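You operate a simulated robot arm through the tools that you are given. There is no shell and no other tool. Be economical: measure what you need, move in short steps, check, and stop when the job is done.

You run a simulated robot arm. Do the job below in one go: nothing can be reset, and whatever is moved stays where it is left.

TASK
Unpack the crate: strap off, lid off, green housing into the good tray.
Fine: throw the strap clamp open first; stand the strap on the table top, lay the lid on the trolley's top deck, the housing in the one-dot pocket. Set down upright: yellow strap, green-banded lidded housing.
Where things are to end (x, y in the base frame): yellow strap within 60 mm of [770, -380].

The check looks at the end state, three seconds after you hand in, the way a careful person would. Anything else that was tipped, shoved, dropped, spilled or broken makes it a failure. A push-on lid holds only when it is set on centred and level and pressed home; a screw cap is set on level and turned clockwise until tight.

THE ROBOT
A 7-joint arm with a two-finger parallel gripper on a trunk, on a base that drives. Base frame: it is fixed to the floor where the robot stands at the start and does not move with it; the origin is under the middle of the robot, x ahead of it, y to its left, z up; the surface under the hand at the start is at about z = 750. Units: mm, rad, N and s.
With the tool pointing down near the work surface it reaches from about 340 to 740 mm from the robot's upright axis, wherever it stands. Its first joint turns from -2.007 to 2.007 rad. Places, roughly: one-dot pocket of the grey good tray [500, -400, 800]; red brake lever [-100, 1300, 900]; strap clamp [500, -100, 900]; top deck of the trolley [200, 1000, 700]; top of the packing table [700, 0, 800]; white trolley [200, 1000, 500]. Payload 3.91 kg.
Tool frame: the origin (TCP) lies between the finger pads and is the grasp point; the fingertips stand 30 mm ahead of it; z points along the fingers, y is the line along which they close. Largest opening 110 mm; finger width 20, thickness 10; the body of the gripper, 48 by 112 mm, starts 55 mm behind the TCP.
Orientation is told as [roll, pitch, yaw] about the base's x, y, z axes, in that order, counted from this pose: with the fingers straight down and closing along the base's y, the tool's x points along the base's -x, its y along +y and its z along -z.

THE INTERFACE
- The arm moves only by the tool move_arm. Its argument "deltas" is text: rows parted by semicolons, each of 7 numbers parted by spaces: the shift along the base's x, y, z in mm, then the turn, a rotation vector about the base's x, y, z in degrees, then the finger opening in mm, from 0 to 110. In form: x y z ax ay az claw; .... A call has 1 to 8 rows; each row shifts and turns the commanded pose from where the row before left it. Rows are played at 5 a second. More than 50 mm and 0.15 rad between two rows, or a gripper value outside its range, and nothing of the call is played. Where a pose cannot be reached the arm comes as near as it can. A force on the tool above 40 N (or 10 N above the force at the start of the call, whichever is more), or a blocked arm, ends the call early, and 0.2 s more pass. The fingers move at their own pace (about 108 mm/s each) and stop on an object; they squeeze with about 21 N. The grip force told is the motor's: it shows also when the fingers shut on nothing. Time passes only in rows, and 0.2 s behind the last, so rows that do not move let the fingers close. It gives the time, the measured TCP pose, the force on the tool (base axes), the opening and the grip force at its end, in the units of the frame above (readings bear some noise), with the torque about the TCP (base axes, N m) and any sound that the robot's microphone picked up.
- Cameras (640 x 400 px; columns grow to the right, rows downward): "scene" is now at [2.4, 178.3, 1568.6]; the picture's right is [0.24, -0.97, 0.00], its down [-0.84, -0.21, -0.50] and it looks along [0.49, 0.12, -0.87] (base axes); focal length 246 px, centre (320, 200). "wrist" rides on the gripper at [72, 17, -103] in the tool frame; the picture's right is [-0.23, 0.97, 0.00], its down [-0.76, -0.18, -0.62] and it looks along [-0.61, -0.14, 0.78] (tool axes); focal length 222 px, centre (320, 200). There is no depth. A picture from a camera that has moved, and an enlarged one, comes with that camera's place and axes in the base frame and with its lens. The place of the scene camera against the robot may be out by one fixed shift of up to 12 mm in any direction.
- snapshot(camera): a new picture of that camera. It takes no simulated time.
- move_column(by): slides the trunk up (or, below 0, down) by that many mm; the arm and the scene camera ride with it, the base frame stays. It gives what a move gives, with no picture.
- steer(legs): drives the robot by 1 to 6 legs, each [ahead, turn to the left] in mm and rad, along the robot's own axes; the way and the turn of a leg run together, so that a leg with both is an arc; at most 1500 mm and 3.142 rad a leg. The arm and the cameras ride along, it lands a little off, and it stops where it bumps. It gives what a move gives.
- head_to(pan, tilt): turns the head with the scene camera to pan (to the left, within 2.705 rad either way) and tilt (down, from -0.506 to 1.204), counted from straight ahead of the robot. It gives what a move gives.
- enlarge(camera, box): a new picture of the part [left, top, right, bottom] of that camera's present view, enlarged. It takes no simulated time.
- job_done(): hands the job in; it is judged then, once.

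Go step by step. Nothing tells you exact positions but the pictures and the camera data: compare them with the known pose of the tool, close in by small moves and look again before you grip or let go. The budget is 120 turns and 82 pictures, counting those below and the enlarged ones. Unless the task says otherwise, let go and move clear before handing in.

The tools are called after "Call:" as name(argument=value, ...) on one line, values as JSON. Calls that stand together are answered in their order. move_arm: Moves the arm, as the interface text tells. Its arguments: {"type":"object","properties":{"deltas":{"type":"string"}},"required":["deltas"]} The other tools are called the same way: move_column (by) slides the trunk up or down; steer (legs) drives the base; head_to (pan, tilt) turns the head that bears the scene camera; snapshot (camera) takes a picture; enlarge (camera, box) takes an enlarged picture of a part of a camera's view; job_done () hands the job in.

At the start:

```text
t: 0.0
position: [539.2, 69.9, 1179.1]
orientation: [-0.002, 0.001, -0.005]
force: [0.2, -1.4, 0.6]
torque: [0.0, 0.0, 0.01]
finger_gap: 110.2
finger_force: 0.0
trunk travel left (down, up): [-700.0, 290.0]
robot x, y, heading: [3.3, -0.1, 0.003]
head pan, tilt: [0.244, 1.045]
```

scene: 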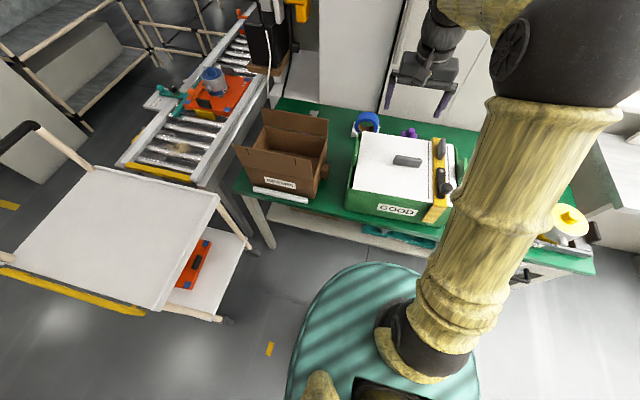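
wrist: 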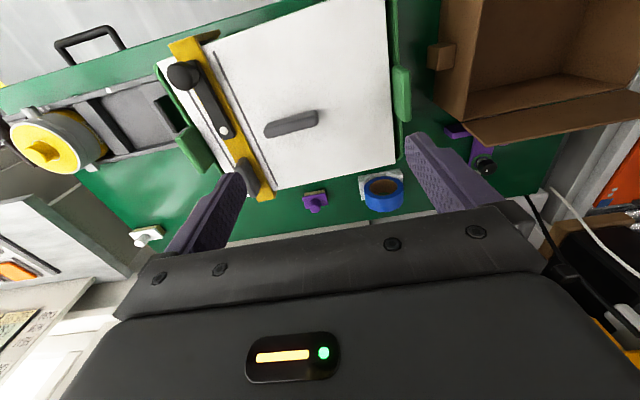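

The crate (white lid, yellow strap with a black clamp lever) stands on the green table, with the trolley to the left. I take closer looks first.

Call:
enlarge(camera="scene", box=[330, 90, 490, 250])

Call:
enlarge(camera="wrist", box=[0, 20, 420, 280])

Call:
head_to(pan=-0.5, tilt=0.9)

Call:
snapshot(camera="scene")

```text
2.50 times, centred on (410, 170) of scene
camera zoom: at [2.4, 178.3, 1568.6], right [0.24, -0.97, 0.0], down [-0.84, -0.21, -0.5], along [0.49, 0.12, -0.87], focal length 616 px, centre (95, 275)
```

zoom: 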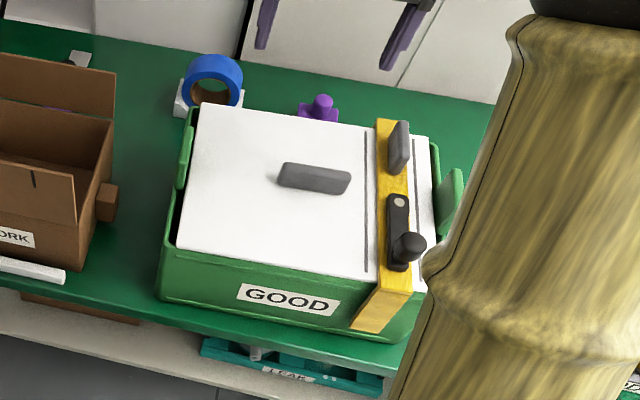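

```text
1.52 times, centred on (210, 150) of wrist
camera zoom: at [465.7, 87.4, 1282.4], right [0.23, 0.97, 0.0], down [0.76, -0.18, 0.62], along [0.61, -0.14, -0.78], focal length 338 px, centre (488, 276)
```

zoom: 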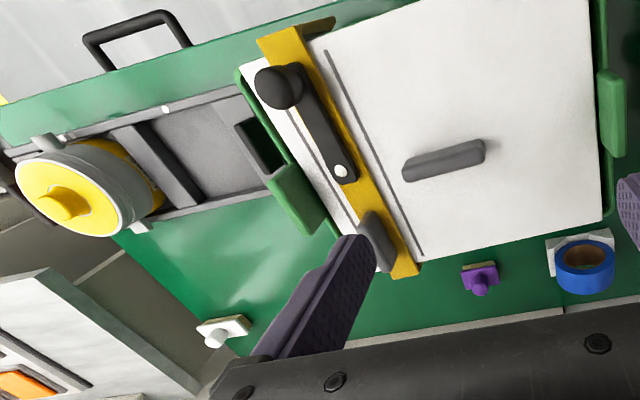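

```text
t: 1.1
position: [539.7, 70.5, 1179.3]
orientation: [0.001, 0.0, -0.005]
force: [0.2, 1.4, 0.6]
torque: [-0.03, -0.01, 0.01]
finger_gap: 109.9
finger_force: 0.0
trunk travel left (down, up): [-700.0, 290.0]
robot x, y, heading: [4.0, 0.4, -0.006]
head pan, tilt: [-0.499, 0.901]
```

```text
77 pictures are left
camera scene: at [3.9, 126.1, 1578.9], right [-0.48, -0.88, 0.0], down [-0.69, 0.37, -0.62], along [0.55, -0.3, -0.78], focal length 246 px, centre (320, 200)
```

scene: 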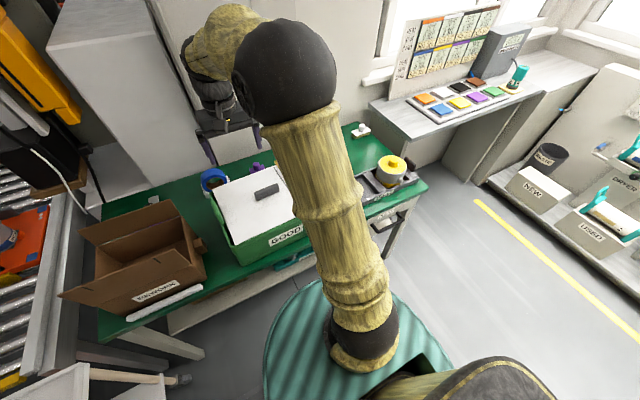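

The lever seems to lie along x on the strap (knob about [481,-118], pivot about [572,-112]). I move the hand to see it and the tray closer.

Call:
move_arm(deltas="-20 -40 -20 0 0 0 110; -20 -40 -20 0 0 0 110; -20 -40 -20 0 0 0 110; -20 -40 -20 0 0 0 110; -20 0 -20 0 0 0 110")

Call:
snapshot(camera="wrist")

Call:
enlarge(camera="wrist", box=[220, 0, 420, 200])

```text
t: 2.3
position: [438.3, -90.3, 1078.1]
orientation: [-0.001, -0.001, -0.005]
force: [-0.2, 0.0, 0.5]
torque: [0.0, 0.0, -0.02]
finger_gap: 109.7
finger_force: 0.2
trunk travel left (down, up): [-700.0, 290.0]
robot x, y, heading: [0.8, -1.1, 0.001]
head pan, tilt: [-0.499, 0.901]
```

```text
76 pictures are left
camera wrist: at [365.2, -73.5, 1182.2], right [0.23, 0.97, 0.0], down [0.76, -0.18, 0.62], along [0.61, -0.14, -0.78], focal length 222 px, centre (320, 200)
```

wrist: 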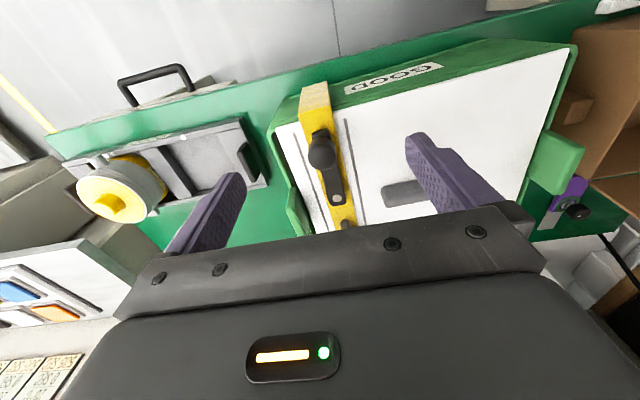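

```text
2.00 times, centred on (320, 100) of wrist
camera zoom: at [365.2, -73.5, 1182.2], right [0.23, 0.97, 0.0], down [0.76, -0.18, 0.62], along [0.61, -0.14, -0.78], focal length 444 px, centre (320, 400)
```

zoom: 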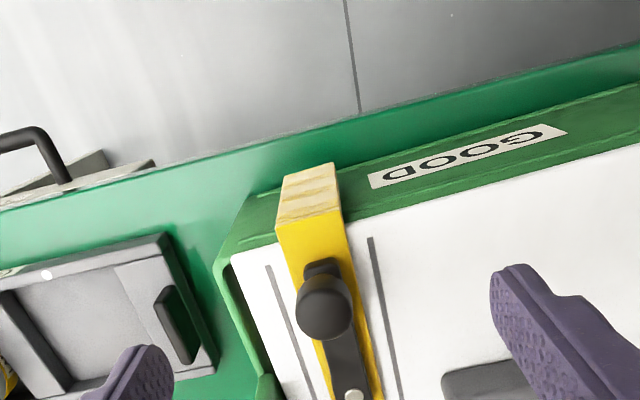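

I read the knob at about [480,-98,949] and the pin at [565,-97,926]. I need a better view of how the lever is hinged.

Call:
head_to(pan=-0.1, tilt=0.9)

Call:
snapshot(camera="scene")

```text
t: 3.2
position: [439.6, -91.3, 1078.9]
orientation: [0.002, 0.0, -0.006]
force: [0.1, -0.2, -0.2]
torque: [-0.02, 0.02, 0.02]
finger_gap: 110.2
finger_force: 0.0
trunk travel left (down, up): [-700.0, 290.0]
robot x, y, heading: [4.6, 0.7, -0.0]
head pan, tilt: [-0.099, 0.901]
```

```text
74 pictures are left
camera scene: at [12.7, 154.5, 1578.9], right [-0.1, -0.99, 0.0], down [-0.78, 0.08, -0.62], along [0.62, -0.06, -0.78], focal length 246 px, centre (320, 200)
```

scene: 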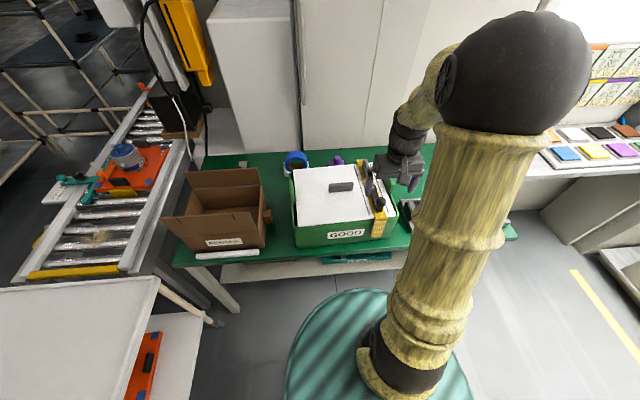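

I yaw the hand so its camera looks along -y at the lever from the side.

Call:
move_arm(deltas="10 25 0 0 0 -8.5 110; 10 25 0 0 0 -8.5 110; 10 25 0 0 0 -8.5 110; 10 25 0 0 0 -8.5 110; 10 25 0 0 0 -8.5 110; 10 25 0 0 0 -8.5 110;10 25 0 0 0 -8.5 110;10 25 0 0 0 -8.5 110")

Call:
move_arm(deltas="0 0 -15 0 0 -8.5 110; 0 0 -15 0 0 -8.5 110; 0 0 -15 0 0 -5 110")

Call:
snapshot(camera="wrist")

Call:
enlarge(camera="scene", box=[280, 140, 420, 260])

```text
t: 5.0
position: [518.9, 112.0, 1077.7]
orientation: [0.0, 0.0, -1.193]
force: [-0.5, -0.2, -0.4]
torque: [-0.02, 0.03, -0.02]
finger_gap: 110.0
finger_force: 0.1
trunk travel left (down, up): [-700.0, 290.0]
robot x, y, heading: [-3.8, 0.2, 0.001]
head pan, tilt: [-0.099, 0.901]
```

```text
t: 5.8
position: [516.7, 110.9, 1034.6]
orientation: [0.0, 0.001, -1.579]
force: [0.1, -0.4, 0.2]
torque: [-0.01, 0.0, 0.04]
finger_gap: 110.1
finger_force: 0.0
trunk travel left (down, up): [-700.0, 290.0]
robot x, y, heading: [-0.0, 0.3, 0.002]
head pan, tilt: [-0.099, 0.901]
```

```text
73 pictures are left
camera wrist: at [534.9, 182.1, 1137.8], right [0.97, -0.23, 0.0], down [-0.18, -0.76, 0.62], along [-0.15, -0.61, -0.78], focal length 222 px, centre (320, 200)
```

wrist: 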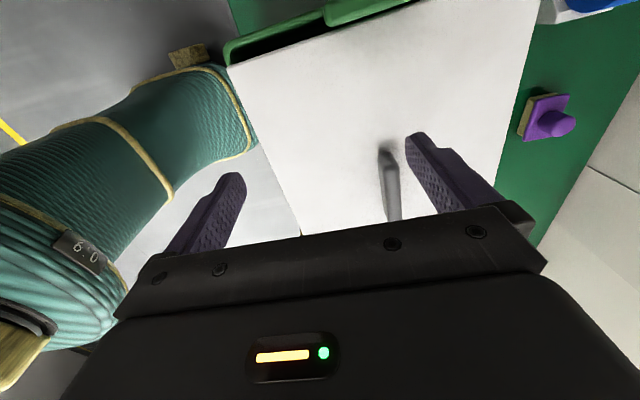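

```text
3.33 times, centred on (350, 200) of scene
camera zoom: at [13.0, 154.8, 1578.9], right [-0.1, -1.0, 0.0], down [-0.78, 0.08, -0.62], along [0.62, -0.06, -0.78], focal length 821 px, centre (220, 200)
```

zoom: 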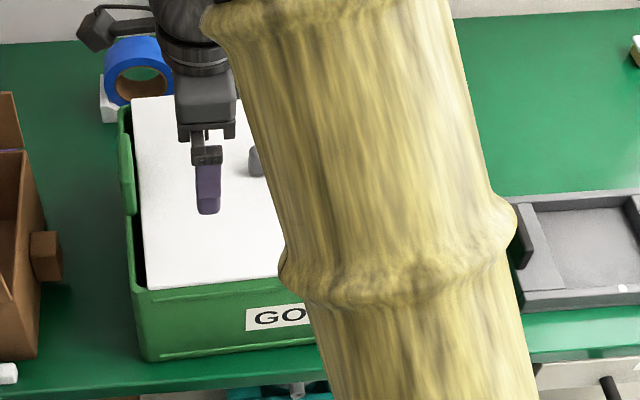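

The camera looks under the hand, so I tilt the hand 40° to look sidewise at the lever.

Call:
move_arm(deltas="0 0 0 -8 0 0 110; 0 0 0 -8 0 0 110; 0 0 0 -8 0 0 110;0 0 0 -8 0 0 110;0 0 0 -8 0 0 110")

Call:
snapshot(camera="wrist")

```text
t: 7.0
position: [518.2, 111.7, 1033.7]
orientation: [0.004, -0.701, -1.578]
force: [-0.3, 0.4, 0.1]
torque: [0.01, -0.02, 0.03]
finger_gap: 109.9
finger_force: 0.1
trunk travel left (down, up): [-700.0, 290.0]
robot x, y, heading: [-3.1, 0.5, 0.003]
head pan, tilt: [-0.099, 0.901]
```

```text
71 pictures are left
camera wrist: at [535.1, 232.8, 1066.4], right [0.97, -0.18, 0.15], down [-0.18, -0.18, 0.97], along [-0.14, -0.97, -0.21], focal length 222 px, centre (320, 200)
```

wrist: 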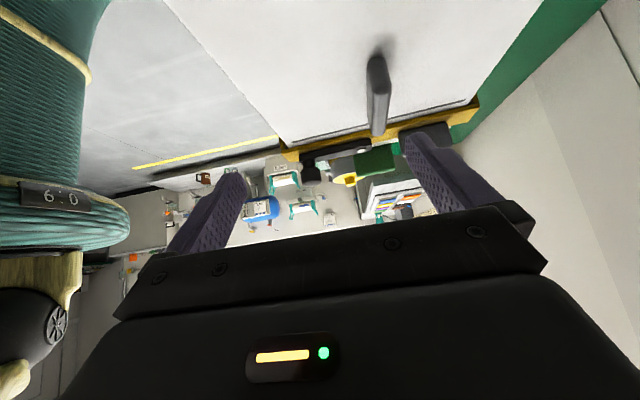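

Call:
enlarge(camera="wrist", box=[260, 90, 440, 200])

```text
3.56 times, centred on (350, 145) of wrist
camera zoom: at [535.1, 232.8, 1066.4], right [0.97, -0.18, 0.15], down [-0.18, -0.18, 0.97], along [-0.14, -0.97, -0.21], focal length 790 px, centre (213, 396)
```

zoom: 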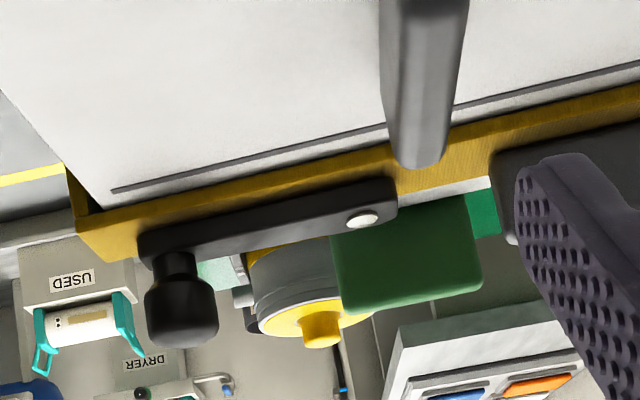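

The lever is a flat bar with a top pin, so it swings about a vertical axis at about [565,-97]. I level the hand again and go over the knob.

Call:
move_arm(deltas="0 0 0 8 0 0 110; 0 0 0 8 0 0 110; 0 0 0 8 0 0 110;0 0 0 8 0 0 110;0 0 0 8 0 0 110")

Call:
move_arm(deltas="-4 -25 0 0 0 8.5 110; -4 -25 0 0 0 8.5 110;-4 -25 0 0 0 8.5 110;-4 -25 0 0 0 8.5 110;-4 -25 0 0 0 8.5 110;-4 -25 0 0 0 8.5 110;-4 -25 0 0 0 8.5 90;-4 -25 0 0 0 8.5 70")

Call:
move_arm(deltas="-4 -5 0 0 0 8.5 70; 0 0 0 0 0 8.5 70; 0 0 0 0 0 5 70")

Call:
snapshot(camera="wrist")

```text
t: 8.2
position: [518.9, 108.6, 1034.0]
orientation: [-0.001, 0.003, -1.576]
force: [0.2, -0.9, -0.7]
torque: [-0.01, -0.01, 0.0]
finger_gap: 109.9
finger_force: 0.1
trunk travel left (down, up): [-700.0, 290.0]
robot x, y, heading: [-0.7, 2.1, -0.001]
head pan, tilt: [-0.099, 0.901]
```

```text
t: 10.0
position: [487.6, -91.1, 1034.2]
orientation: [0.0, 0.0, -0.389]
force: [-0.1, 0.2, 0.0]
torque: [-0.02, 0.0, 0.0]
finger_gap: 69.9
finger_force: 0.1
trunk travel left (down, up): [-700.0, 290.0]
robot x, y, heading: [-1.3, -0.4, -0.003]
head pan, tilt: [-0.099, 0.901]
```

```text
t: 10.8
position: [482.9, -95.1, 1034.5]
orientation: [0.001, 0.0, -0.004]
force: [-0.8, 0.1, 0.2]
torque: [0.02, -0.01, 0.0]
finger_gap: 70.0
finger_force: 0.0
trunk travel left (down, up): [-700.0, 290.0]
robot x, y, heading: [-0.5, 0.2, -0.003]
head pan, tilt: [-0.099, 0.901]
```

```text
69 pictures are left
camera wrist: at [409.9, -77.8, 1137.4], right [0.23, 0.97, 0.0], down [0.76, -0.18, 0.62], along [0.61, -0.14, -0.78], focal length 222 px, centre (320, 200)
```

wrist: 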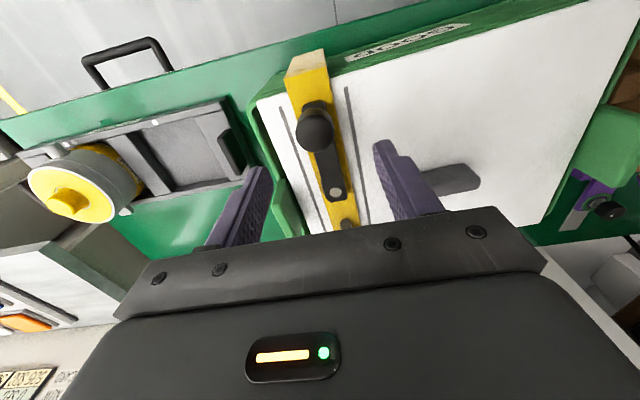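

The knob is confirmed at about [480,-98]; I descend and grip it.

Call:
move_arm(deltas="-2 -3 -30 0 0 0 70; 0 0 -30 0 0 0 70; 0 0 -12 0 0 0 70; 0 0 0 0 0 0 20; 0 0 0 0 0 0 20; 0 0 0 0 0 0 20")

Call:
snapshot(camera="wrist")

```text
t: 12.2
position: [480.7, -96.8, 961.8]
orientation: [-0.001, 0.0, -0.005]
force: [0.2, 1.0, 0.6]
torque: [0.06, -0.22, 0.13]
finger_gap: 30.2
finger_force: 20.9
trunk travel left (down, up): [-700.0, 290.0]
robot x, y, heading: [1.4, -0.4, -0.005]
head pan, tilt: [-0.099, 0.901]
```

```text
68 pictures are left
camera wrist: at [407.1, -80.7, 1066.1], right [0.23, 0.97, 0.0], down [0.76, -0.18, 0.62], along [0.61, -0.14, -0.78], focal length 222 px, centre (320, 200)
```

wrist: 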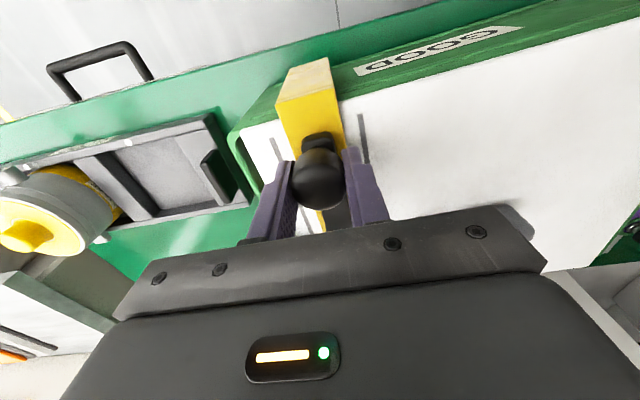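

Gripped. I test the swing towards +y with small steps.

Call:
move_arm(deltas="0 4 0 0 0 -2.7 20; 0.7 4 0 0 0 -2.7 20")

```text
t: 12.8
position: [479.7, -89.7, 961.9]
orientation: [0.001, 0.0, -0.101]
force: [-2.2, -0.1, 1.5]
torque: [-0.07, -0.03, 0.14]
finger_gap: 30.5
finger_force: 21.1
trunk travel left (down, up): [-700.0, 290.0]
robot x, y, heading: [-3.0, -2.6, -0.002]
head pan, tilt: [-0.099, 0.901]
```

It swings freely; I go on along the arc.

Call:
move_arm(deltas="1.8 11.1 0 0 0 -7.5 20; 3.2 10.7 0 0 0 -7.5 20; 4.6 10.1 0 0 0 -7.5 20; 5.8 9.5 0 0 0 -7.5 20; 7 8.6 0 0 0 -7.5 20")

Call:
snapshot(camera="wrist")

```text
t: 14.0
position: [503.2, -38.0, 960.9]
orientation: [0.0, -0.001, -0.758]
force: [-0.9, 0.4, -0.8]
torque: [0.12, 0.24, -0.11]
finger_gap: 30.1
finger_force: 20.3
trunk travel left (down, up): [-700.0, 290.0]
robot x, y, heading: [-0.0, 1.6, -0.004]
head pan, tilt: [-0.099, 0.901]
```

```text
67 pictures are left
camera wrist: at [461.7, 22.7, 1065.5], right [0.83, 0.55, 0.0], down [0.43, -0.65, 0.62], along [0.34, -0.52, -0.78], focal length 222 px, centre (320, 200)
```

wrist: 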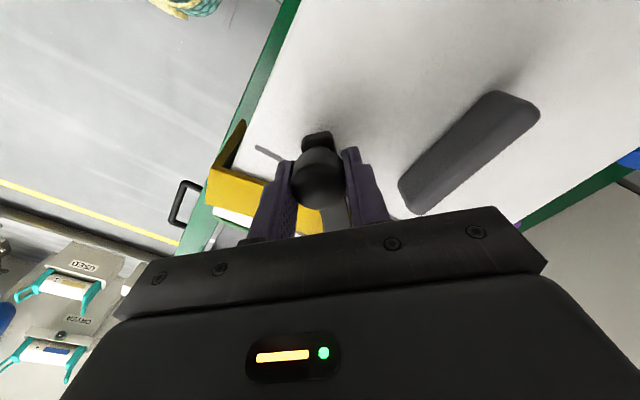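

The lever moves freely, with the lid handle (x about 568-592, y -30 to 58) ahead; I carry on carefully to about 66°.

Call:
move_arm(deltas="8.1 7.6 0 0 0 -7.5 20; 9.1 6.5 0 0 0 -7.5 20; 9.8 5.2 0 0 0 -7.5 20")

Call:
snapshot(camera="wrist")

```text
t: 14.8
position: [530.6, -18.9, 962.6]
orientation: [0.001, 0.002, -1.15]
force: [-2.1, -0.2, -0.6]
torque: [0.24, 0.15, -0.24]
finger_gap: 30.1
finger_force: 20.9
trunk travel left (down, up): [-700.0, 290.0]
robot x, y, heading: [-1.8, -4.3, -0.001]
head pan, tilt: [-0.099, 0.901]
```

```text
66 pictures are left
camera wrist: at [515.9, 53.2, 1066.4], right [0.98, 0.19, 0.0], down [0.15, -0.77, 0.62], along [0.12, -0.61, -0.78], focal length 222 px, centre (320, 200)
```

wrist: 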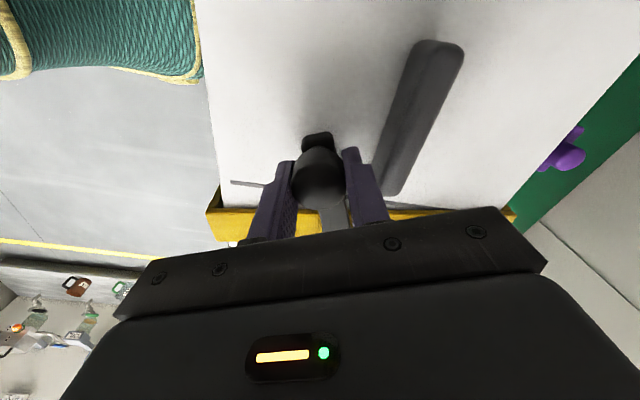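

There's no stop or click, and the handle is close, so I swing it back and test the free -y side.

Call:
move_arm(deltas="-9.8 -5.2 0 0 0 7.5 20; -9.1 -6.5 0 0 0 7.5 20; -8.1 -7.6 0 0 0 7.5 20; -7 -8.6 0 0 0 7.5 20; -5.8 -9.5 0 0 0 7.5 20; -4.6 -10.1 0 0 0 7.5 20; -3.2 -10.7 0 0 0 7.5 20; -1.8 -11.1 0 0 0 7.5 20")

Call:
move_arm(deltas="-0.5 -8 0 0 0 5.4 20; 0.4 -8 0 0 0 5.4 20; 1.2 -8 0 0 0 5.4 20")

Call:
snapshot(camera="wrist")

```text
t: 16.6
position: [482.0, -90.5, 962.7]
orientation: [-0.001, 0.0, -0.097]
force: [-1.4, -2.5, 5.8]
torque: [-0.16, 0.08, -0.13]
finger_gap: 30.2
finger_force: 21.4
trunk travel left (down, up): [-700.0, 290.0]
robot x, y, heading: [-3.0, 1.1, 0.001]
head pan, tilt: [-0.099, 0.901]
```

```text
t: 17.4
position: [482.0, -114.4, 962.3]
orientation: [0.0, -0.003, 0.185]
force: [0.8, -0.4, 9.9]
torque: [0.12, -0.09, 0.08]
finger_gap: 30.1
finger_force: 20.7
trunk travel left (down, up): [-700.0, 290.0]
robot x, y, heading: [-2.9, 0.6, 0.003]
head pan, tilt: [-0.099, 0.901]
```

```text
65 pictures are left
camera wrist: at [407.2, -110.7, 1065.2], right [0.04, 1.0, 0.0], down [0.78, -0.03, 0.62], along [0.62, -0.03, -0.78], focal length 222 px, centre (320, 200)
```

wrist: 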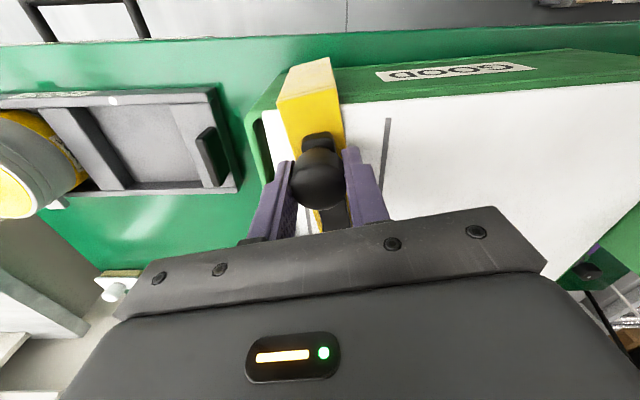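

The strap itself was dragged about 23 mm at the front: the lever stops at closed, so +y is the opening direction. I go back and swing it the +y way.

Call:
move_arm(deltas="-1.2 8 0 0 0 -5.4 20; -0.4 8 0 0 0 -5.4 20; 0.5 8 0 0 0 -5.4 20;1.8 11.1 0 0 0 -7.5 20; 3.2 10.7 0 0 0 -7.5 20; 4.6 10.1 0 0 0 -7.5 20; 5.8 9.5 0 0 0 -7.5 20")

Call:
snapshot(camera="wrist")

```text
t: 19.0
position: [495.6, -47.8, 961.5]
orientation: [0.001, 0.002, -0.625]
force: [1.3, -0.7, 3.7]
torque: [-0.15, -0.04, 0.01]
finger_gap: 30.2
finger_force: 21.3
trunk travel left (down, up): [-700.0, 290.0]
robot x, y, heading: [3.0, -1.8, -0.002]
head pan, tilt: [-0.099, 0.901]
```

```text
64 pictures are left
camera wrist: at [446.2, 7.4, 1065.2], right [0.75, 0.66, 0.0], down [0.51, -0.59, 0.62], along [0.41, -0.47, -0.78], focal length 222 px, centre (320, 200)
```

wrist: 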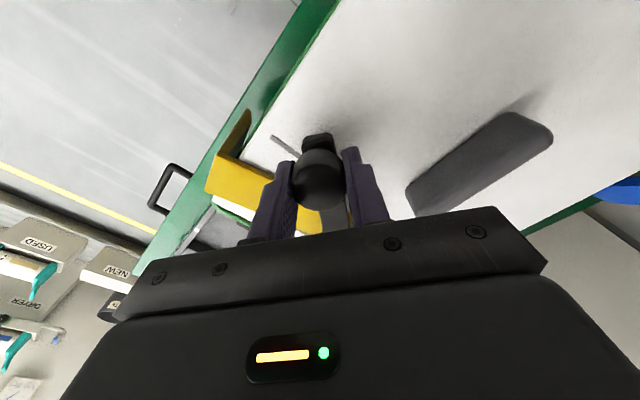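

I continue to swing it to about 66° and then as far as the handle allows.

Call:
move_arm(deltas="7 8.6 0 0 0 -7.5 20;8.1 7.6 0 0 0 -7.5 20; 9.1 6.5 0 0 0 -7.5 20; 9.8 5.2 0 0 0 -7.5 20")

Call:
snapshot(camera="wrist")

Call:
enlarge(camera="scene", box=[280, 140, 420, 260])

```text
t: 20.0
position: [530.5, -20.2, 961.5]
orientation: [0.001, 0.0, -1.149]
force: [-2.3, 1.1, 0.7]
torque: [-0.04, 0.23, -0.17]
finger_gap: 30.3
finger_force: 21.7
trunk travel left (down, up): [-700.0, 290.0]
robot x, y, heading: [0.3, -0.8, 0.006]
head pan, tilt: [-0.099, 0.901]
```

```text
63 pictures are left
camera wrist: at [515.4, 52.3, 1065.0], right [0.98, 0.19, 0.0], down [0.15, -0.77, 0.62], along [0.12, -0.61, -0.78], focal length 222 px, centre (320, 200)
```

wrist: 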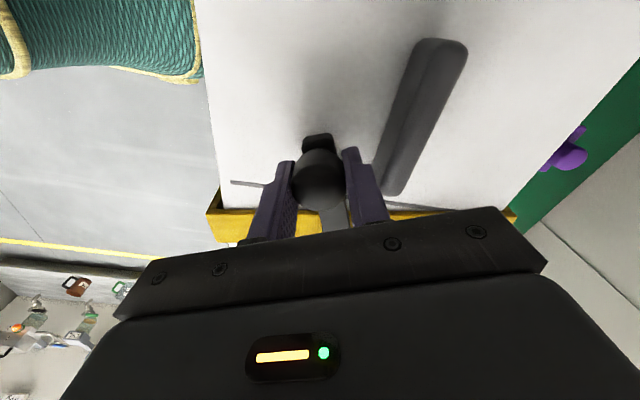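

```text
3.33 times, centred on (350, 200) of scene
camera zoom: at [12.4, 154.7, 1578.9], right [-0.1, -1.0, 0.0], down [-0.78, 0.08, -0.62], along [0.62, -0.06, -0.78], focal length 821 px, centre (220, 200)
```

zoom: 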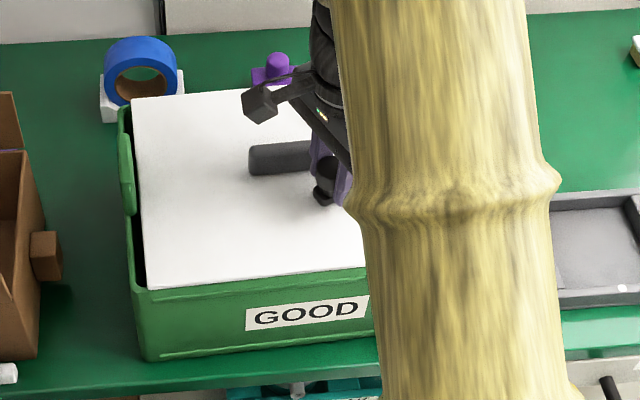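

The strap is back as it was. I unwind the wrist around the round knob so the fingers clear the handle, while taking the lever to about 78°.

Call:
move_arm(deltas="0 0 0 0 0 8 20;0 0 0 0 0 8 20;0 0 0 0 0 8 20;3 1.3 0 0 0 8 20;4 1.5 0 0 0 8 20;4 1.3 0 0 0 8 20;3.5 1 0 0 0 8 20; 3 0.7 0 0 0 0 20")

Call:
snapshot(camera="wrist")

```text
t: 21.8
position: [548.7, -14.3, 962.0]
orientation: [-0.001, 0.0, -0.168]
force: [-7.4, -3.1, 2.2]
torque: [-0.08, 0.03, -0.13]
finger_gap: 22.2
finger_force: 1.7
trunk travel left (down, up): [-700.0, 290.0]
robot x, y, heading: [-0.1, -3.0, -0.001]
head pan, tilt: [-0.099, 0.901]
```

```text
61 pictures are left
camera wrist: at [478.7, 13.6, 1066.2], right [0.39, 0.92, 0.0], down [0.72, -0.3, 0.62], along [0.58, -0.24, -0.78], focal length 222 px, centre (320, 200)
```

wrist: 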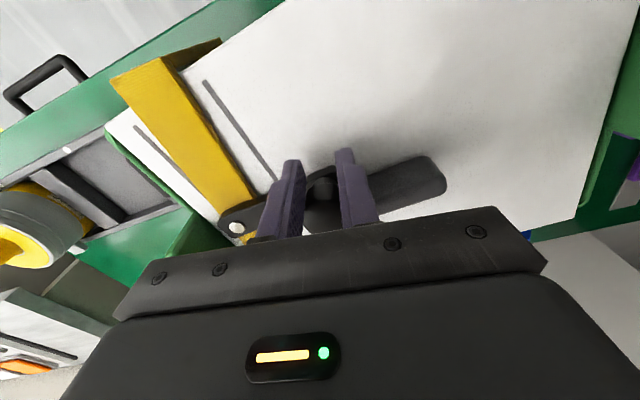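

The knob slid out ahead of the pads; the lever looks nearly crosswise. I open, rise and look.

Call:
move_arm(deltas="0 0 0 0 0 0 70;-10 0 20 0 0 0 70;-30 0 40 0 0 0 70;-30 0 40 0 0 0 70")

Call:
snapshot(camera="wrist")

```text
t: 22.8
position: [478.2, -14.8, 1062.1]
orientation: [0.0, 0.0, -0.169]
force: [-0.5, 0.1, 0.2]
torque: [0.03, 0.03, 0.01]
finger_gap: 69.8
finger_force: 0.0
trunk travel left (down, up): [-700.0, 290.0]
robot x, y, heading: [3.7, -3.3, -0.001]
head pan, tilt: [-0.099, 0.901]
```

```text
60 pictures are left
camera wrist: at [408.9, 13.6, 1165.8], right [0.39, 0.92, 0.0], down [0.72, -0.3, 0.62], along [0.57, -0.24, -0.78], focal length 222 px, centre (320, 200)
```

wrist: 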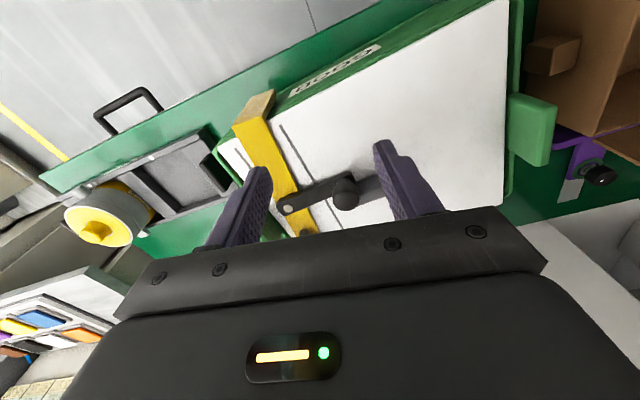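

Call:
enlarge(camera="wrist", box=[200, 60, 420, 240])

```text
2.22 times, centred on (310, 150) of wrist
camera zoom: at [408.9, 13.6, 1165.8], right [0.39, 0.92, 0.0], down [0.72, -0.3, 0.62], along [0.57, -0.24, -0.78], focal length 494 px, centre (342, 311)
```

zoom: 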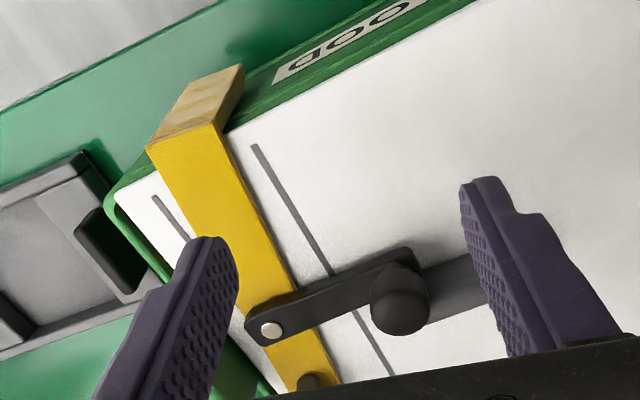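

The lever now lies open at about 90°. Next I look at the strap's grey grip tab at about [649,-93].

Call:
move_arm(deltas="25 -20 0 0 0 5 70; 25 -20 0 0 0 4.7 70; 25 -20 0 0 0 0 70; 25 -20 0 0 0 0 70")

Call:
snapshot(camera="wrist")

Call:
enlarge(camera="wrist", box=[220, 30, 420, 230])

```text
t: 23.8
position: [580.3, -96.8, 1060.9]
orientation: [0.0, -0.001, 0.001]
force: [-0.1, 0.0, 0.7]
torque: [0.02, 0.03, -0.01]
finger_gap: 70.0
finger_force: 0.1
trunk travel left (down, up): [-700.0, 290.0]
robot x, y, heading: [3.2, -2.7, -0.0]
head pan, tilt: [-0.099, 0.901]
```

```text
58 pictures are left
camera wrist: at [507.2, -80.3, 1164.9], right [0.23, 0.97, 0.0], down [0.76, -0.18, 0.62], along [0.61, -0.14, -0.78], focal length 222 px, centre (320, 200)
```

wrist: 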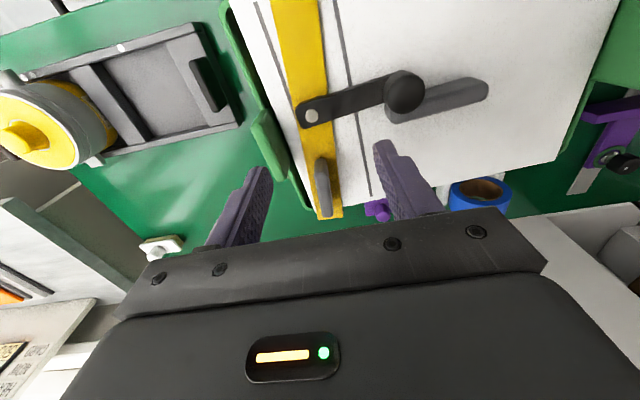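

```text
2.00 times, centred on (320, 130) of wrist
camera zoom: at [507.2, -80.3, 1164.9], right [0.23, 0.97, 0.0], down [0.76, -0.18, 0.62], along [0.61, -0.14, -0.78], focal length 444 px, centre (320, 340)
```

zoom: 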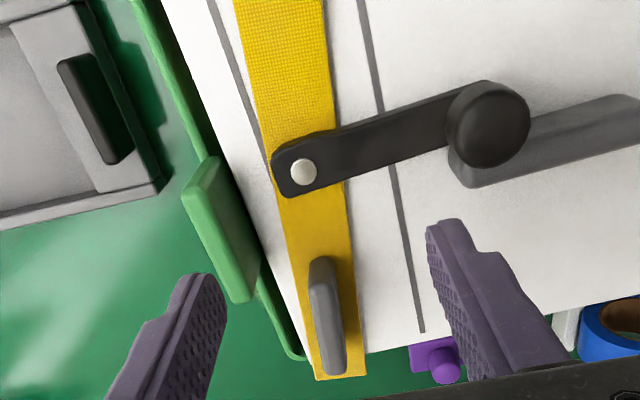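

The strap got skewed a little; its grip tab is now near [668,-112]. I move above it and check alignment.

Call:
move_arm(deltas="40 -8 0 0 0 -3 60; 40 -7 0 0 0 0 60; 0 0 -40 0 0 0 60")

Call:
snapshot(camera="wrist")

```text
t: 24.6
position: [660.1, -109.5, 1021.2]
orientation: [0.0, 0.0, -0.053]
force: [1.2, -0.6, 0.4]
torque: [0.02, 0.02, -0.01]
finger_gap: 60.4
finger_force: 0.1
trunk travel left (down, up): [-700.0, 290.0]
robot x, y, heading: [2.2, -1.0, -0.005]
head pan, tilt: [-0.099, 0.901]
```

```text
56 pictures are left
camera wrist: at [587.6, -89.1, 1125.5], right [0.28, 0.96, 0.0], down [0.75, -0.22, 0.62], along [0.6, -0.17, -0.78], focal length 222 px, centre (320, 200)
```

wrist: 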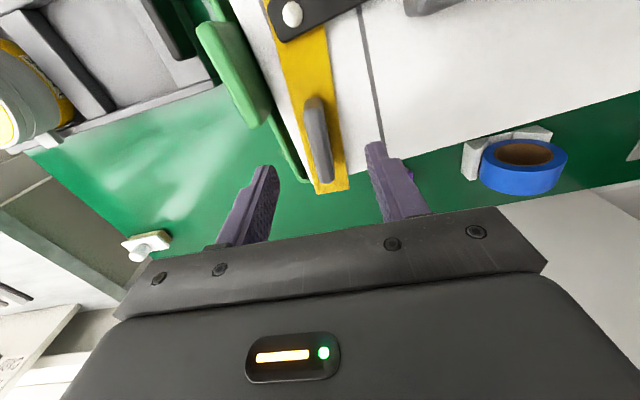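

The tab's top is at about [665,-111,940]; I descend over it and close.

Call:
move_arm(deltas="3 -2 -40 0 0 0 50; 0 0 -30 0 0 0 50; 0 0 -8 0 0 0 50; 0 0 0 0 0 0 0; 0 0 0 0 0 0 0; 0 0 0 0 0 0 0")

Call:
snapshot(camera="wrist")

```text
t: 26.0
position: [660.9, -110.4, 942.6]
orientation: [-0.001, -0.001, -0.053]
force: [0.8, -0.5, 0.6]
torque: [0.01, -0.08, -0.16]
finger_gap: 39.8
finger_force: 20.8
trunk travel left (down, up): [-700.0, 290.0]
robot x, y, heading: [-1.4, -2.9, -0.001]
head pan, tilt: [-0.099, 0.901]
```

```text
55 pictures are left
camera wrist: at [588.6, -90.8, 1047.5], right [0.28, 0.96, 0.0], down [0.75, -0.22, 0.62], along [0.6, -0.17, -0.78], focal length 222 px, centre (320, 200)
```

wrist: 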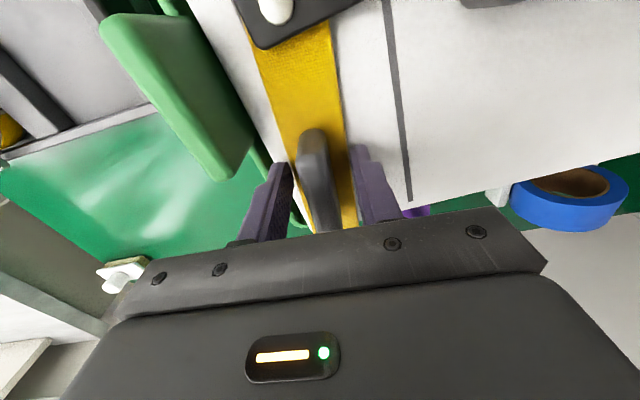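

The fingers caught the 40 mm band's edges, not the tab. I open, rise 10 mm and grip the tab itself.

Call:
move_arm(deltas="0 0 0 0 0 0 55; 0 0 5 0 0 0 55; 0 0 5 0 0 0 0; 0 0 0 0 0 0 0; 0 0 0 0 0 0 0; 0 0 0 0 0 0 0")

```text
t: 27.4
position: [661.6, -111.7, 953.5]
orientation: [0.0, 0.0, -0.053]
force: [-0.5, 0.7, 0.8]
torque: [-0.02, -0.16, 0.01]
finger_gap: 15.8
finger_force: 20.5
trunk travel left (down, up): [-700.0, 290.0]
robot x, y, heading: [-2.3, 0.4, 0.0]
head pan, tilt: [-0.099, 0.901]
```

The tab is held (16 mm). I lift gently and watch the forces.

Call:
move_arm(deltas="0 0 5 0 0 0 0; 0 0 5 0 0 0 0; 0 0 10 0 0 0 0")

Call:
snapshot(camera="wrist")

```text
t: 28.2
position: [662.0, -111.4, 974.0]
orientation: [0.001, 0.001, -0.052]
force: [-0.1, 0.1, -1.8]
torque: [-0.03, -0.11, 0.01]
finger_gap: 15.9
finger_force: 20.9
trunk travel left (down, up): [-700.0, 290.0]
robot x, y, heading: [-0.3, -0.5, -0.001]
head pan, tilt: [-0.099, 0.901]
```

```text
54 pictures are left
camera wrist: at [589.0, -91.1, 1077.7], right [0.28, 0.96, 0.0], down [0.75, -0.22, 0.62], along [0.6, -0.17, -0.78], focal length 222 px, centre (320, 200)
```

wrist: 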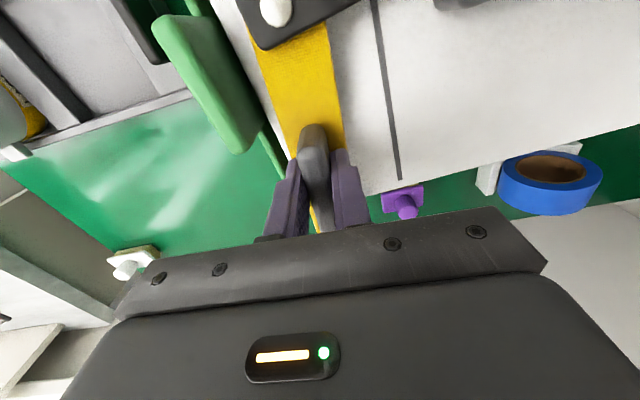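

The strap lifts freely (about 2 N). I raise it clear of the crate.

Call:
move_arm(deltas="0 0 30 0 0 0 0; 0 0 40 0 0 0 0; 0 0 40 0 0 0 0; 0 0 40 0 0 0 0; 0 0 40 0 0 0 0")

Call:
snapshot(camera="wrist")

Call:
snapshot(camera="scene")

```text
t: 29.4
position: [660.9, -110.2, 1165.2]
orientation: [0.0, 0.002, -0.052]
force: [0.8, 0.4, -3.1]
torque: [-0.02, -0.14, -0.02]
finger_gap: 15.9
finger_force: 21.1
trunk travel left (down, up): [-700.0, 290.0]
robot x, y, heading: [0.4, -2.5, 0.002]
head pan, tilt: [-0.099, 0.901]
```

```text
53 pictures are left
camera wrist: at [587.6, -89.3, 1269.2], right [0.28, 0.96, 0.0], down [0.75, -0.22, 0.62], along [0.6, -0.17, -0.78], focal length 222 px, centre (320, 200)
```

wrist: 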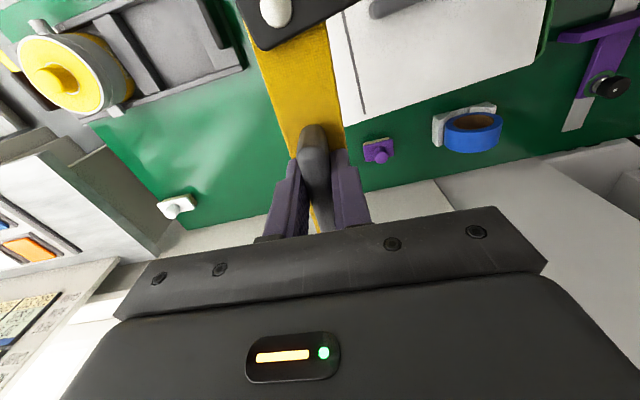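

```text
52 pictures are left
camera scene: at [12.6, 154.6, 1578.9], right [-0.1, -1.0, 0.0], down [-0.78, 0.08, -0.62], along [0.62, -0.06, -0.78], focal length 246 px, centre (320, 200)
```

scene: 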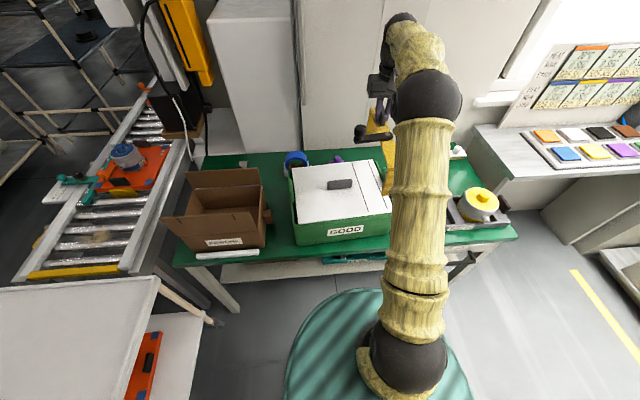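

The strap hangs level. I turn it +90° and carry it towards the place behind the tray, to see how far the arm reaches.

Call:
move_arm(deltas="2 -10 0 0 0 8 0;2 -15 0 0 0 8 0;2 -20 0 0 0 8 0;2 -20 0 0 0 8 0;2 -20 0 0 0 8 0;2 -20 0 0 0 8 0;2 -20 0 0 0 8 0;2 -20 0 0 0 8 0")

Call:
move_arm(deltas="10 -20 0 0 0 8 0;10 -20 0 0 0 8 0;10 -15 0 0 0 8 0;10 0 0 0 0 5 0;8 0 0 0 0 0 0")

Call:
snapshot(camera="wrist")

Call:
snapshot(camera="scene")

```text
t: 31.2
position: [667.0, -251.9, 1158.5]
orientation: [0.001, 0.001, 1.066]
force: [-0.1, 0.2, -2.0]
torque: [0.1, -0.07, 0.01]
finger_gap: 15.9
finger_force: 20.7
out of reach, approached as far as the arm can: row 8
trunk travel left (down, up): [-700.0, 290.0]
robot x, y, heading: [-0.1, -4.3, 0.0]
head pan, tilt: [-0.099, 0.901]
```

```text
t: 32.4
position: [660.5, -283.8, 1139.6]
orientation: [0.0, 0.0, 1.573]
force: [0.4, 0.3, -2.5]
torque: [0.13, -0.07, -0.01]
finger_gap: 15.8
finger_force: 21.2
out of reach, approached as far as the arm can: row 1, 2, 3, 4, 5
trunk travel left (down, up): [-700.0, 290.0]
robot x, y, heading: [-1.4, -1.9, -0.002]
head pan, tilt: [-0.099, 0.901]
```

```text
51 pictures are left
camera wrist: at [642.9, -357.3, 1242.4], right [-0.97, 0.23, 0.0], down [0.18, 0.76, 0.62], along [0.14, 0.61, -0.78], focal length 222 px, centre (320, 200)
```

wrist: 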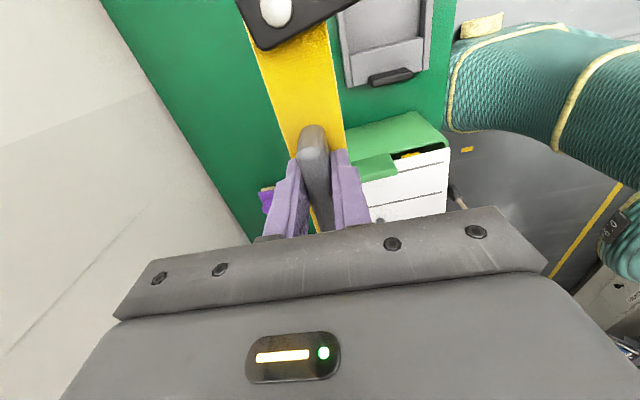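

```text
50 pictures are left
camera scene: at [12.7, 154.4, 1579.0], right [-0.1, -1.0, 0.0], down [-0.78, 0.08, -0.62], along [0.62, -0.06, -0.78], focal length 246 px, centre (320, 200)
```

scene: 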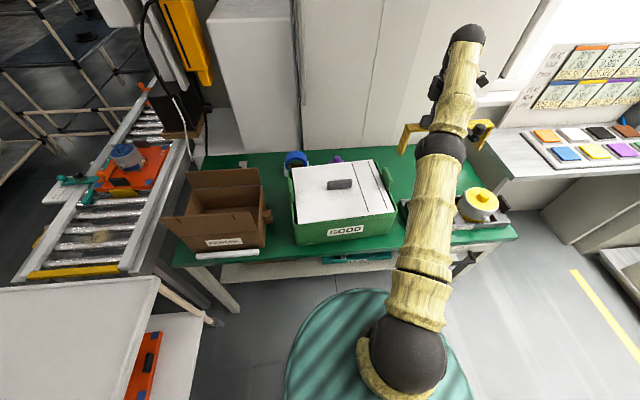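

At this height reach ends near 720 mm, so the base must shift to -y. I retract the arm, raise it, and look behind the robot before backing up.

Call:
move_arm(deltas="-35 10 15 0 0 0 0;-35 10 15 0 0 0 0;-35 15 15 0 0 0 0;-35 15 15 0 0 0 0;-30 20 0 0 0 0 0")

Call:
head_to(pan=2.7, tilt=0.6)

Call:
snapshot(camera="scene")

```text
t: 33.6
position: [620.3, -276.4, 1233.1]
orientation: [0.001, 0.0, 1.571]
force: [0.5, 0.5, -1.6]
torque: [0.15, 0.0, -0.04]
finger_gap: 16.0
finger_force: 21.3
out of reach, approached as far as the arm can: row 1, 2, 3, 4, 5
trunk travel left (down, up): [-700.0, 290.0]
robot x, y, heading: [1.3, -0.0, 0.004]
head pan, tilt: [-0.099, 0.901]
```

```text
t: 36.0
position: [621.2, -277.9, 1232.2]
orientation: [0.001, 0.0, 1.571]
force: [-0.2, 0.8, -2.7]
torque: [0.15, -0.05, -0.03]
finger_gap: 15.8
finger_force: 21.6
trunk travel left (down, up): [-700.0, 290.0]
robot x, y, heading: [-0.4, -0.3, -0.002]
head pan, tilt: [2.7, 0.6]
```

```text
49 pictures are left
camera scene: at [-142.0, 199.7, 1603.8], right [0.43, 0.9, 0.0], down [0.51, -0.24, -0.83], along [-0.75, 0.35, -0.56], focal length 246 px, centre (320, 200)
```

scene: 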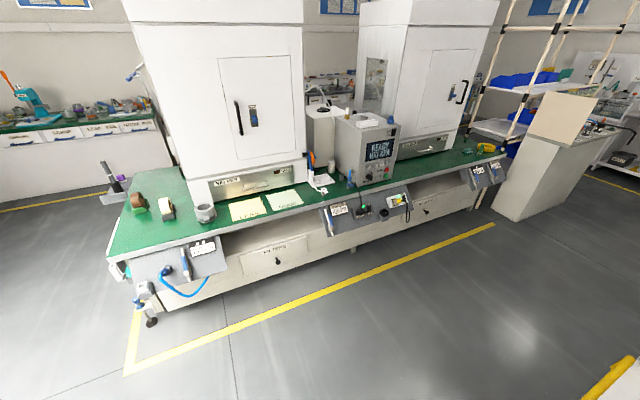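

There's about a metre free behind the robot. I check where the arm settles.

Call:
move_arm(deltas="-10 5 0 0 0 0 0;-10 5 0 0 0 0 0;-10 5 0 0 0 0 0")

Call:
head_to(pan=-0.1, tilt=0.9)

```text
t: 36.8
position: [614.0, -275.4, 1242.9]
orientation: [0.001, 0.0, 1.57]
force: [-0.2, -0.5, -2.4]
torque: [0.14, -0.03, 0.01]
finger_gap: 15.8
finger_force: 21.3
out of reach, approached as far as the arm can: row 1, 2, 3
trunk travel left (down, up): [-700.0, 290.0]
robot x, y, heading: [3.4, -2.8, 0.002]
head pan, tilt: [2.7, 0.6]
```

```text
t: 39.3
position: [616.1, -276.3, 1243.1]
orientation: [0.0, 0.001, 1.572]
force: [0.0, 0.5, -2.6]
torque: [0.08, -0.03, 0.0]
finger_gap: 15.7
finger_force: 21.1
trunk travel left (down, up): [-700.0, 290.0]
robot x, y, heading: [0.3, -4.7, 0.002]
head pan, tilt: [-0.099, 0.901]
```

Call:
move_arm(deltas="-40 0 -30 0 0 0 0;-40 0 -30 0 0 0 0")

```text
t: 40.1
position: [596.0, -341.3, 1204.9]
orientation: [0.084, 0.135, 1.501]
force: [-0.1, -1.0, -2.3]
torque: [0.16, -0.04, -0.02]
finger_gap: 15.7
finger_force: 21.4
out of reach, approached as far as the arm can: row 1, 2
trunk travel left (down, up): [-700.0, 290.0]
robot x, y, heading: [0.2, -0.6, 0.003]
head pan, tilt: [-0.099, 0.901]
stopped in row 2: the arm was blocked; the commanded pose is now the measured one
```

The arm reports being blocked; I look at what it touches.

Call:
snapshot(camera="scene")

Call:
snapshot(camera="wrist")

```text
48 pictures are left
camera scene: at [13.7, 154.2, 1578.9], right [-0.1, -1.0, 0.0], down [-0.78, 0.08, -0.62], along [0.62, -0.06, -0.78], focal length 246 px, centre (320, 200)
```

scene: 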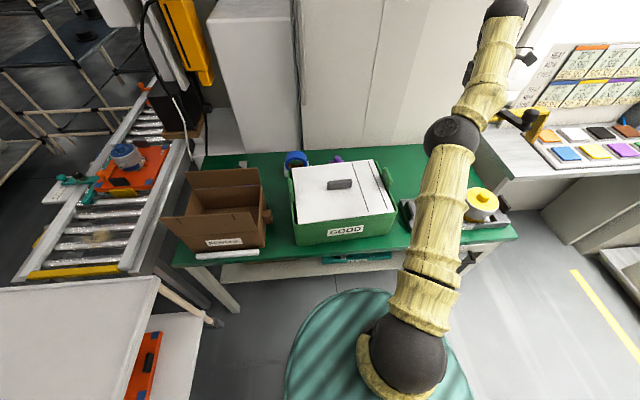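

```text
47 pictures are left
camera wrist: at [582.6, -399.2, 1320.0], right [-0.95, 0.31, 0.05], down [0.29, 0.82, 0.5], along [0.11, 0.49, -0.87], focal length 222 px, centre (320, 200)
```

wrist: 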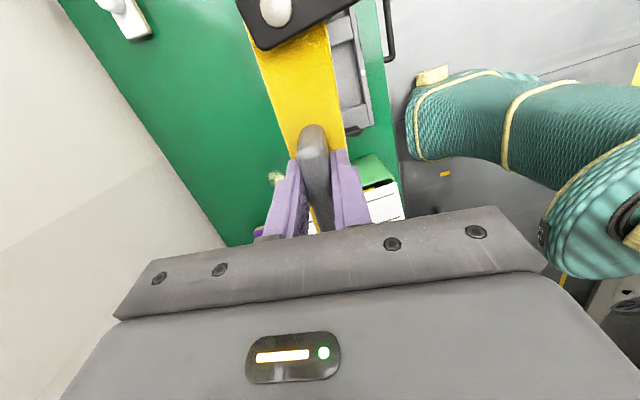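

Nothing is touched; the stretched arm seems to be at a wrist limit. I unwind the yaw, correct the tilt, and draw in.

Call:
move_arm(deltas="0 10 0 3.7 -2.7 -5 0;0 10 0 3.7 -2.7 -5 0;-5 10 0 0 0 -8 0;-10 10 0 0 0 -8 0;-10 10 0 0 0 -8 0")

```text
t: 41.3
position: [605.8, -313.9, 1219.2]
orientation: [0.009, -0.005, 0.898]
force: [0.2, 0.1, -2.2]
torque: [0.02, -0.11, -0.01]
finger_gap: 15.9
finger_force: 21.0
out of reach, approached as far as the arm can: row 1, 2, 3, 4, 5
trunk travel left (down, up): [-700.0, 290.0]
robot x, y, heading: [-1.5, -2.6, -0.001]
head pan, tilt: [-0.099, 0.901]
```

Call:
move_arm(deltas="0 20 -15 0 0 -8 0;0 20 -15 0 0 -8 0;0 20 -15 0 0 -8 0;0 20 -15 0 0 -8 0;-10 20 0 0 0 -8 0;-10 20 0 0 0 -8 0")

```text
t: 42.7
position: [657.8, -230.0, 1195.7]
orientation: [0.009, -0.003, 0.058]
force: [0.6, 0.8, -1.7]
torque: [-0.04, -0.1, -0.01]
finger_gap: 15.9
finger_force: 21.2
out of reach, approached as far as the arm can: row 1, 2, 3, 4, 5, 6
trunk travel left (down, up): [-700.0, 290.0]
robot x, y, heading: [5.0, -0.7, 0.001]
head pan, tilt: [-0.099, 0.901]
```

Call:
move_arm(deltas="0 0 -40 0 0 0 0;0 0 -40 0 0 0 0;0 0 0 0 0 0 0;0 0 0 0 0 0 0")

```text
t: 43.7
position: [682.6, -241.0, 1124.5]
orientation: [0.011, -0.004, 0.062]
force: [0.2, -0.1, -1.3]
torque: [-0.01, -0.1, 0.01]
finger_gap: 16.1
finger_force: 21.2
out of reach, approached as far as the arm can: row 1, 2
trunk travel left (down, up): [-700.0, 290.0]
robot x, y, heading: [-2.4, -1.5, -0.0]
head pan, tilt: [-0.099, 0.901]
```

Call:
move_arm(deltas="-46 16 -5 0 0 0 0")

```text
t: 44.1
position: [681.5, -239.3, 1133.0]
orientation: [0.011, -0.006, 0.063]
force: [-0.4, 0.4, -1.9]
torque: [0.05, -0.12, -0.01]
finger_gap: 15.9
finger_force: 20.5
out of reach, approached as far as the arm can: row 1
trunk travel left (down, up): [-700.0, 290.0]
robot x, y, heading: [0.2, -2.6, 0.001]
head pan, tilt: [-0.099, 0.901]
```

The solver seems stuck at the straight-arm singularity. I tilt the hand slightly outward so the elbow must bend.

Call:
move_arm(deltas="0 0 0 -2.7 -7.5 0 0;0 0 0 -2.7 -7.5 0 0")

```text
t: 44.7
position: [729.6, -259.4, 1151.6]
orientation: [-0.104, -0.261, 0.077]
force: [0.4, 0.7, -2.4]
torque: [-0.01, -0.07, 0.0]
finger_gap: 15.8
finger_force: 21.1
out of reach, approached as far as the arm can: row 1, 2
trunk travel left (down, up): [-700.0, 290.0]
robot x, y, heading: [3.8, -0.2, 0.001]
head pan, tilt: [-0.099, 0.901]
```

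Call:
move_arm(deltas="-1 0.3 0 0 0 0 0;-1 0.3 0 0 0 0 0;-1 0.3 0 0 0 0 0;-1 0.3 0 0 0 0 0;-2 0.6 0 0 0 0 0;-2 0.6 0 0 0 0 0;-3 1 0 0 0 0 0;-3 1 0 0 0 0 0")

```text
t: 46.5
position: [728.9, -260.0, 1152.7]
orientation: [-0.102, -0.258, 0.078]
force: [0.5, 0.0, -2.1]
torque: [0.01, -0.08, -0.03]
finger_gap: 15.8
finger_force: 21.2
out of reach, approached as far as the arm can: row 3, 6, 8
trunk travel left (down, up): [-700.0, 290.0]
robot x, y, heading: [-2.5, -3.2, 0.003]
head pan, tilt: [-0.099, 0.901]
```

Still stuck; I try larger tangential moves upward to break the straight elbow.

Call:
move_arm(deltas="-30 0 45 0 0 0 0;-30 0 45 0 0 0 0;-30 0 40 0 0 0 0")

```text
refused: row 1 steps farther than a row can; nothing moved
```

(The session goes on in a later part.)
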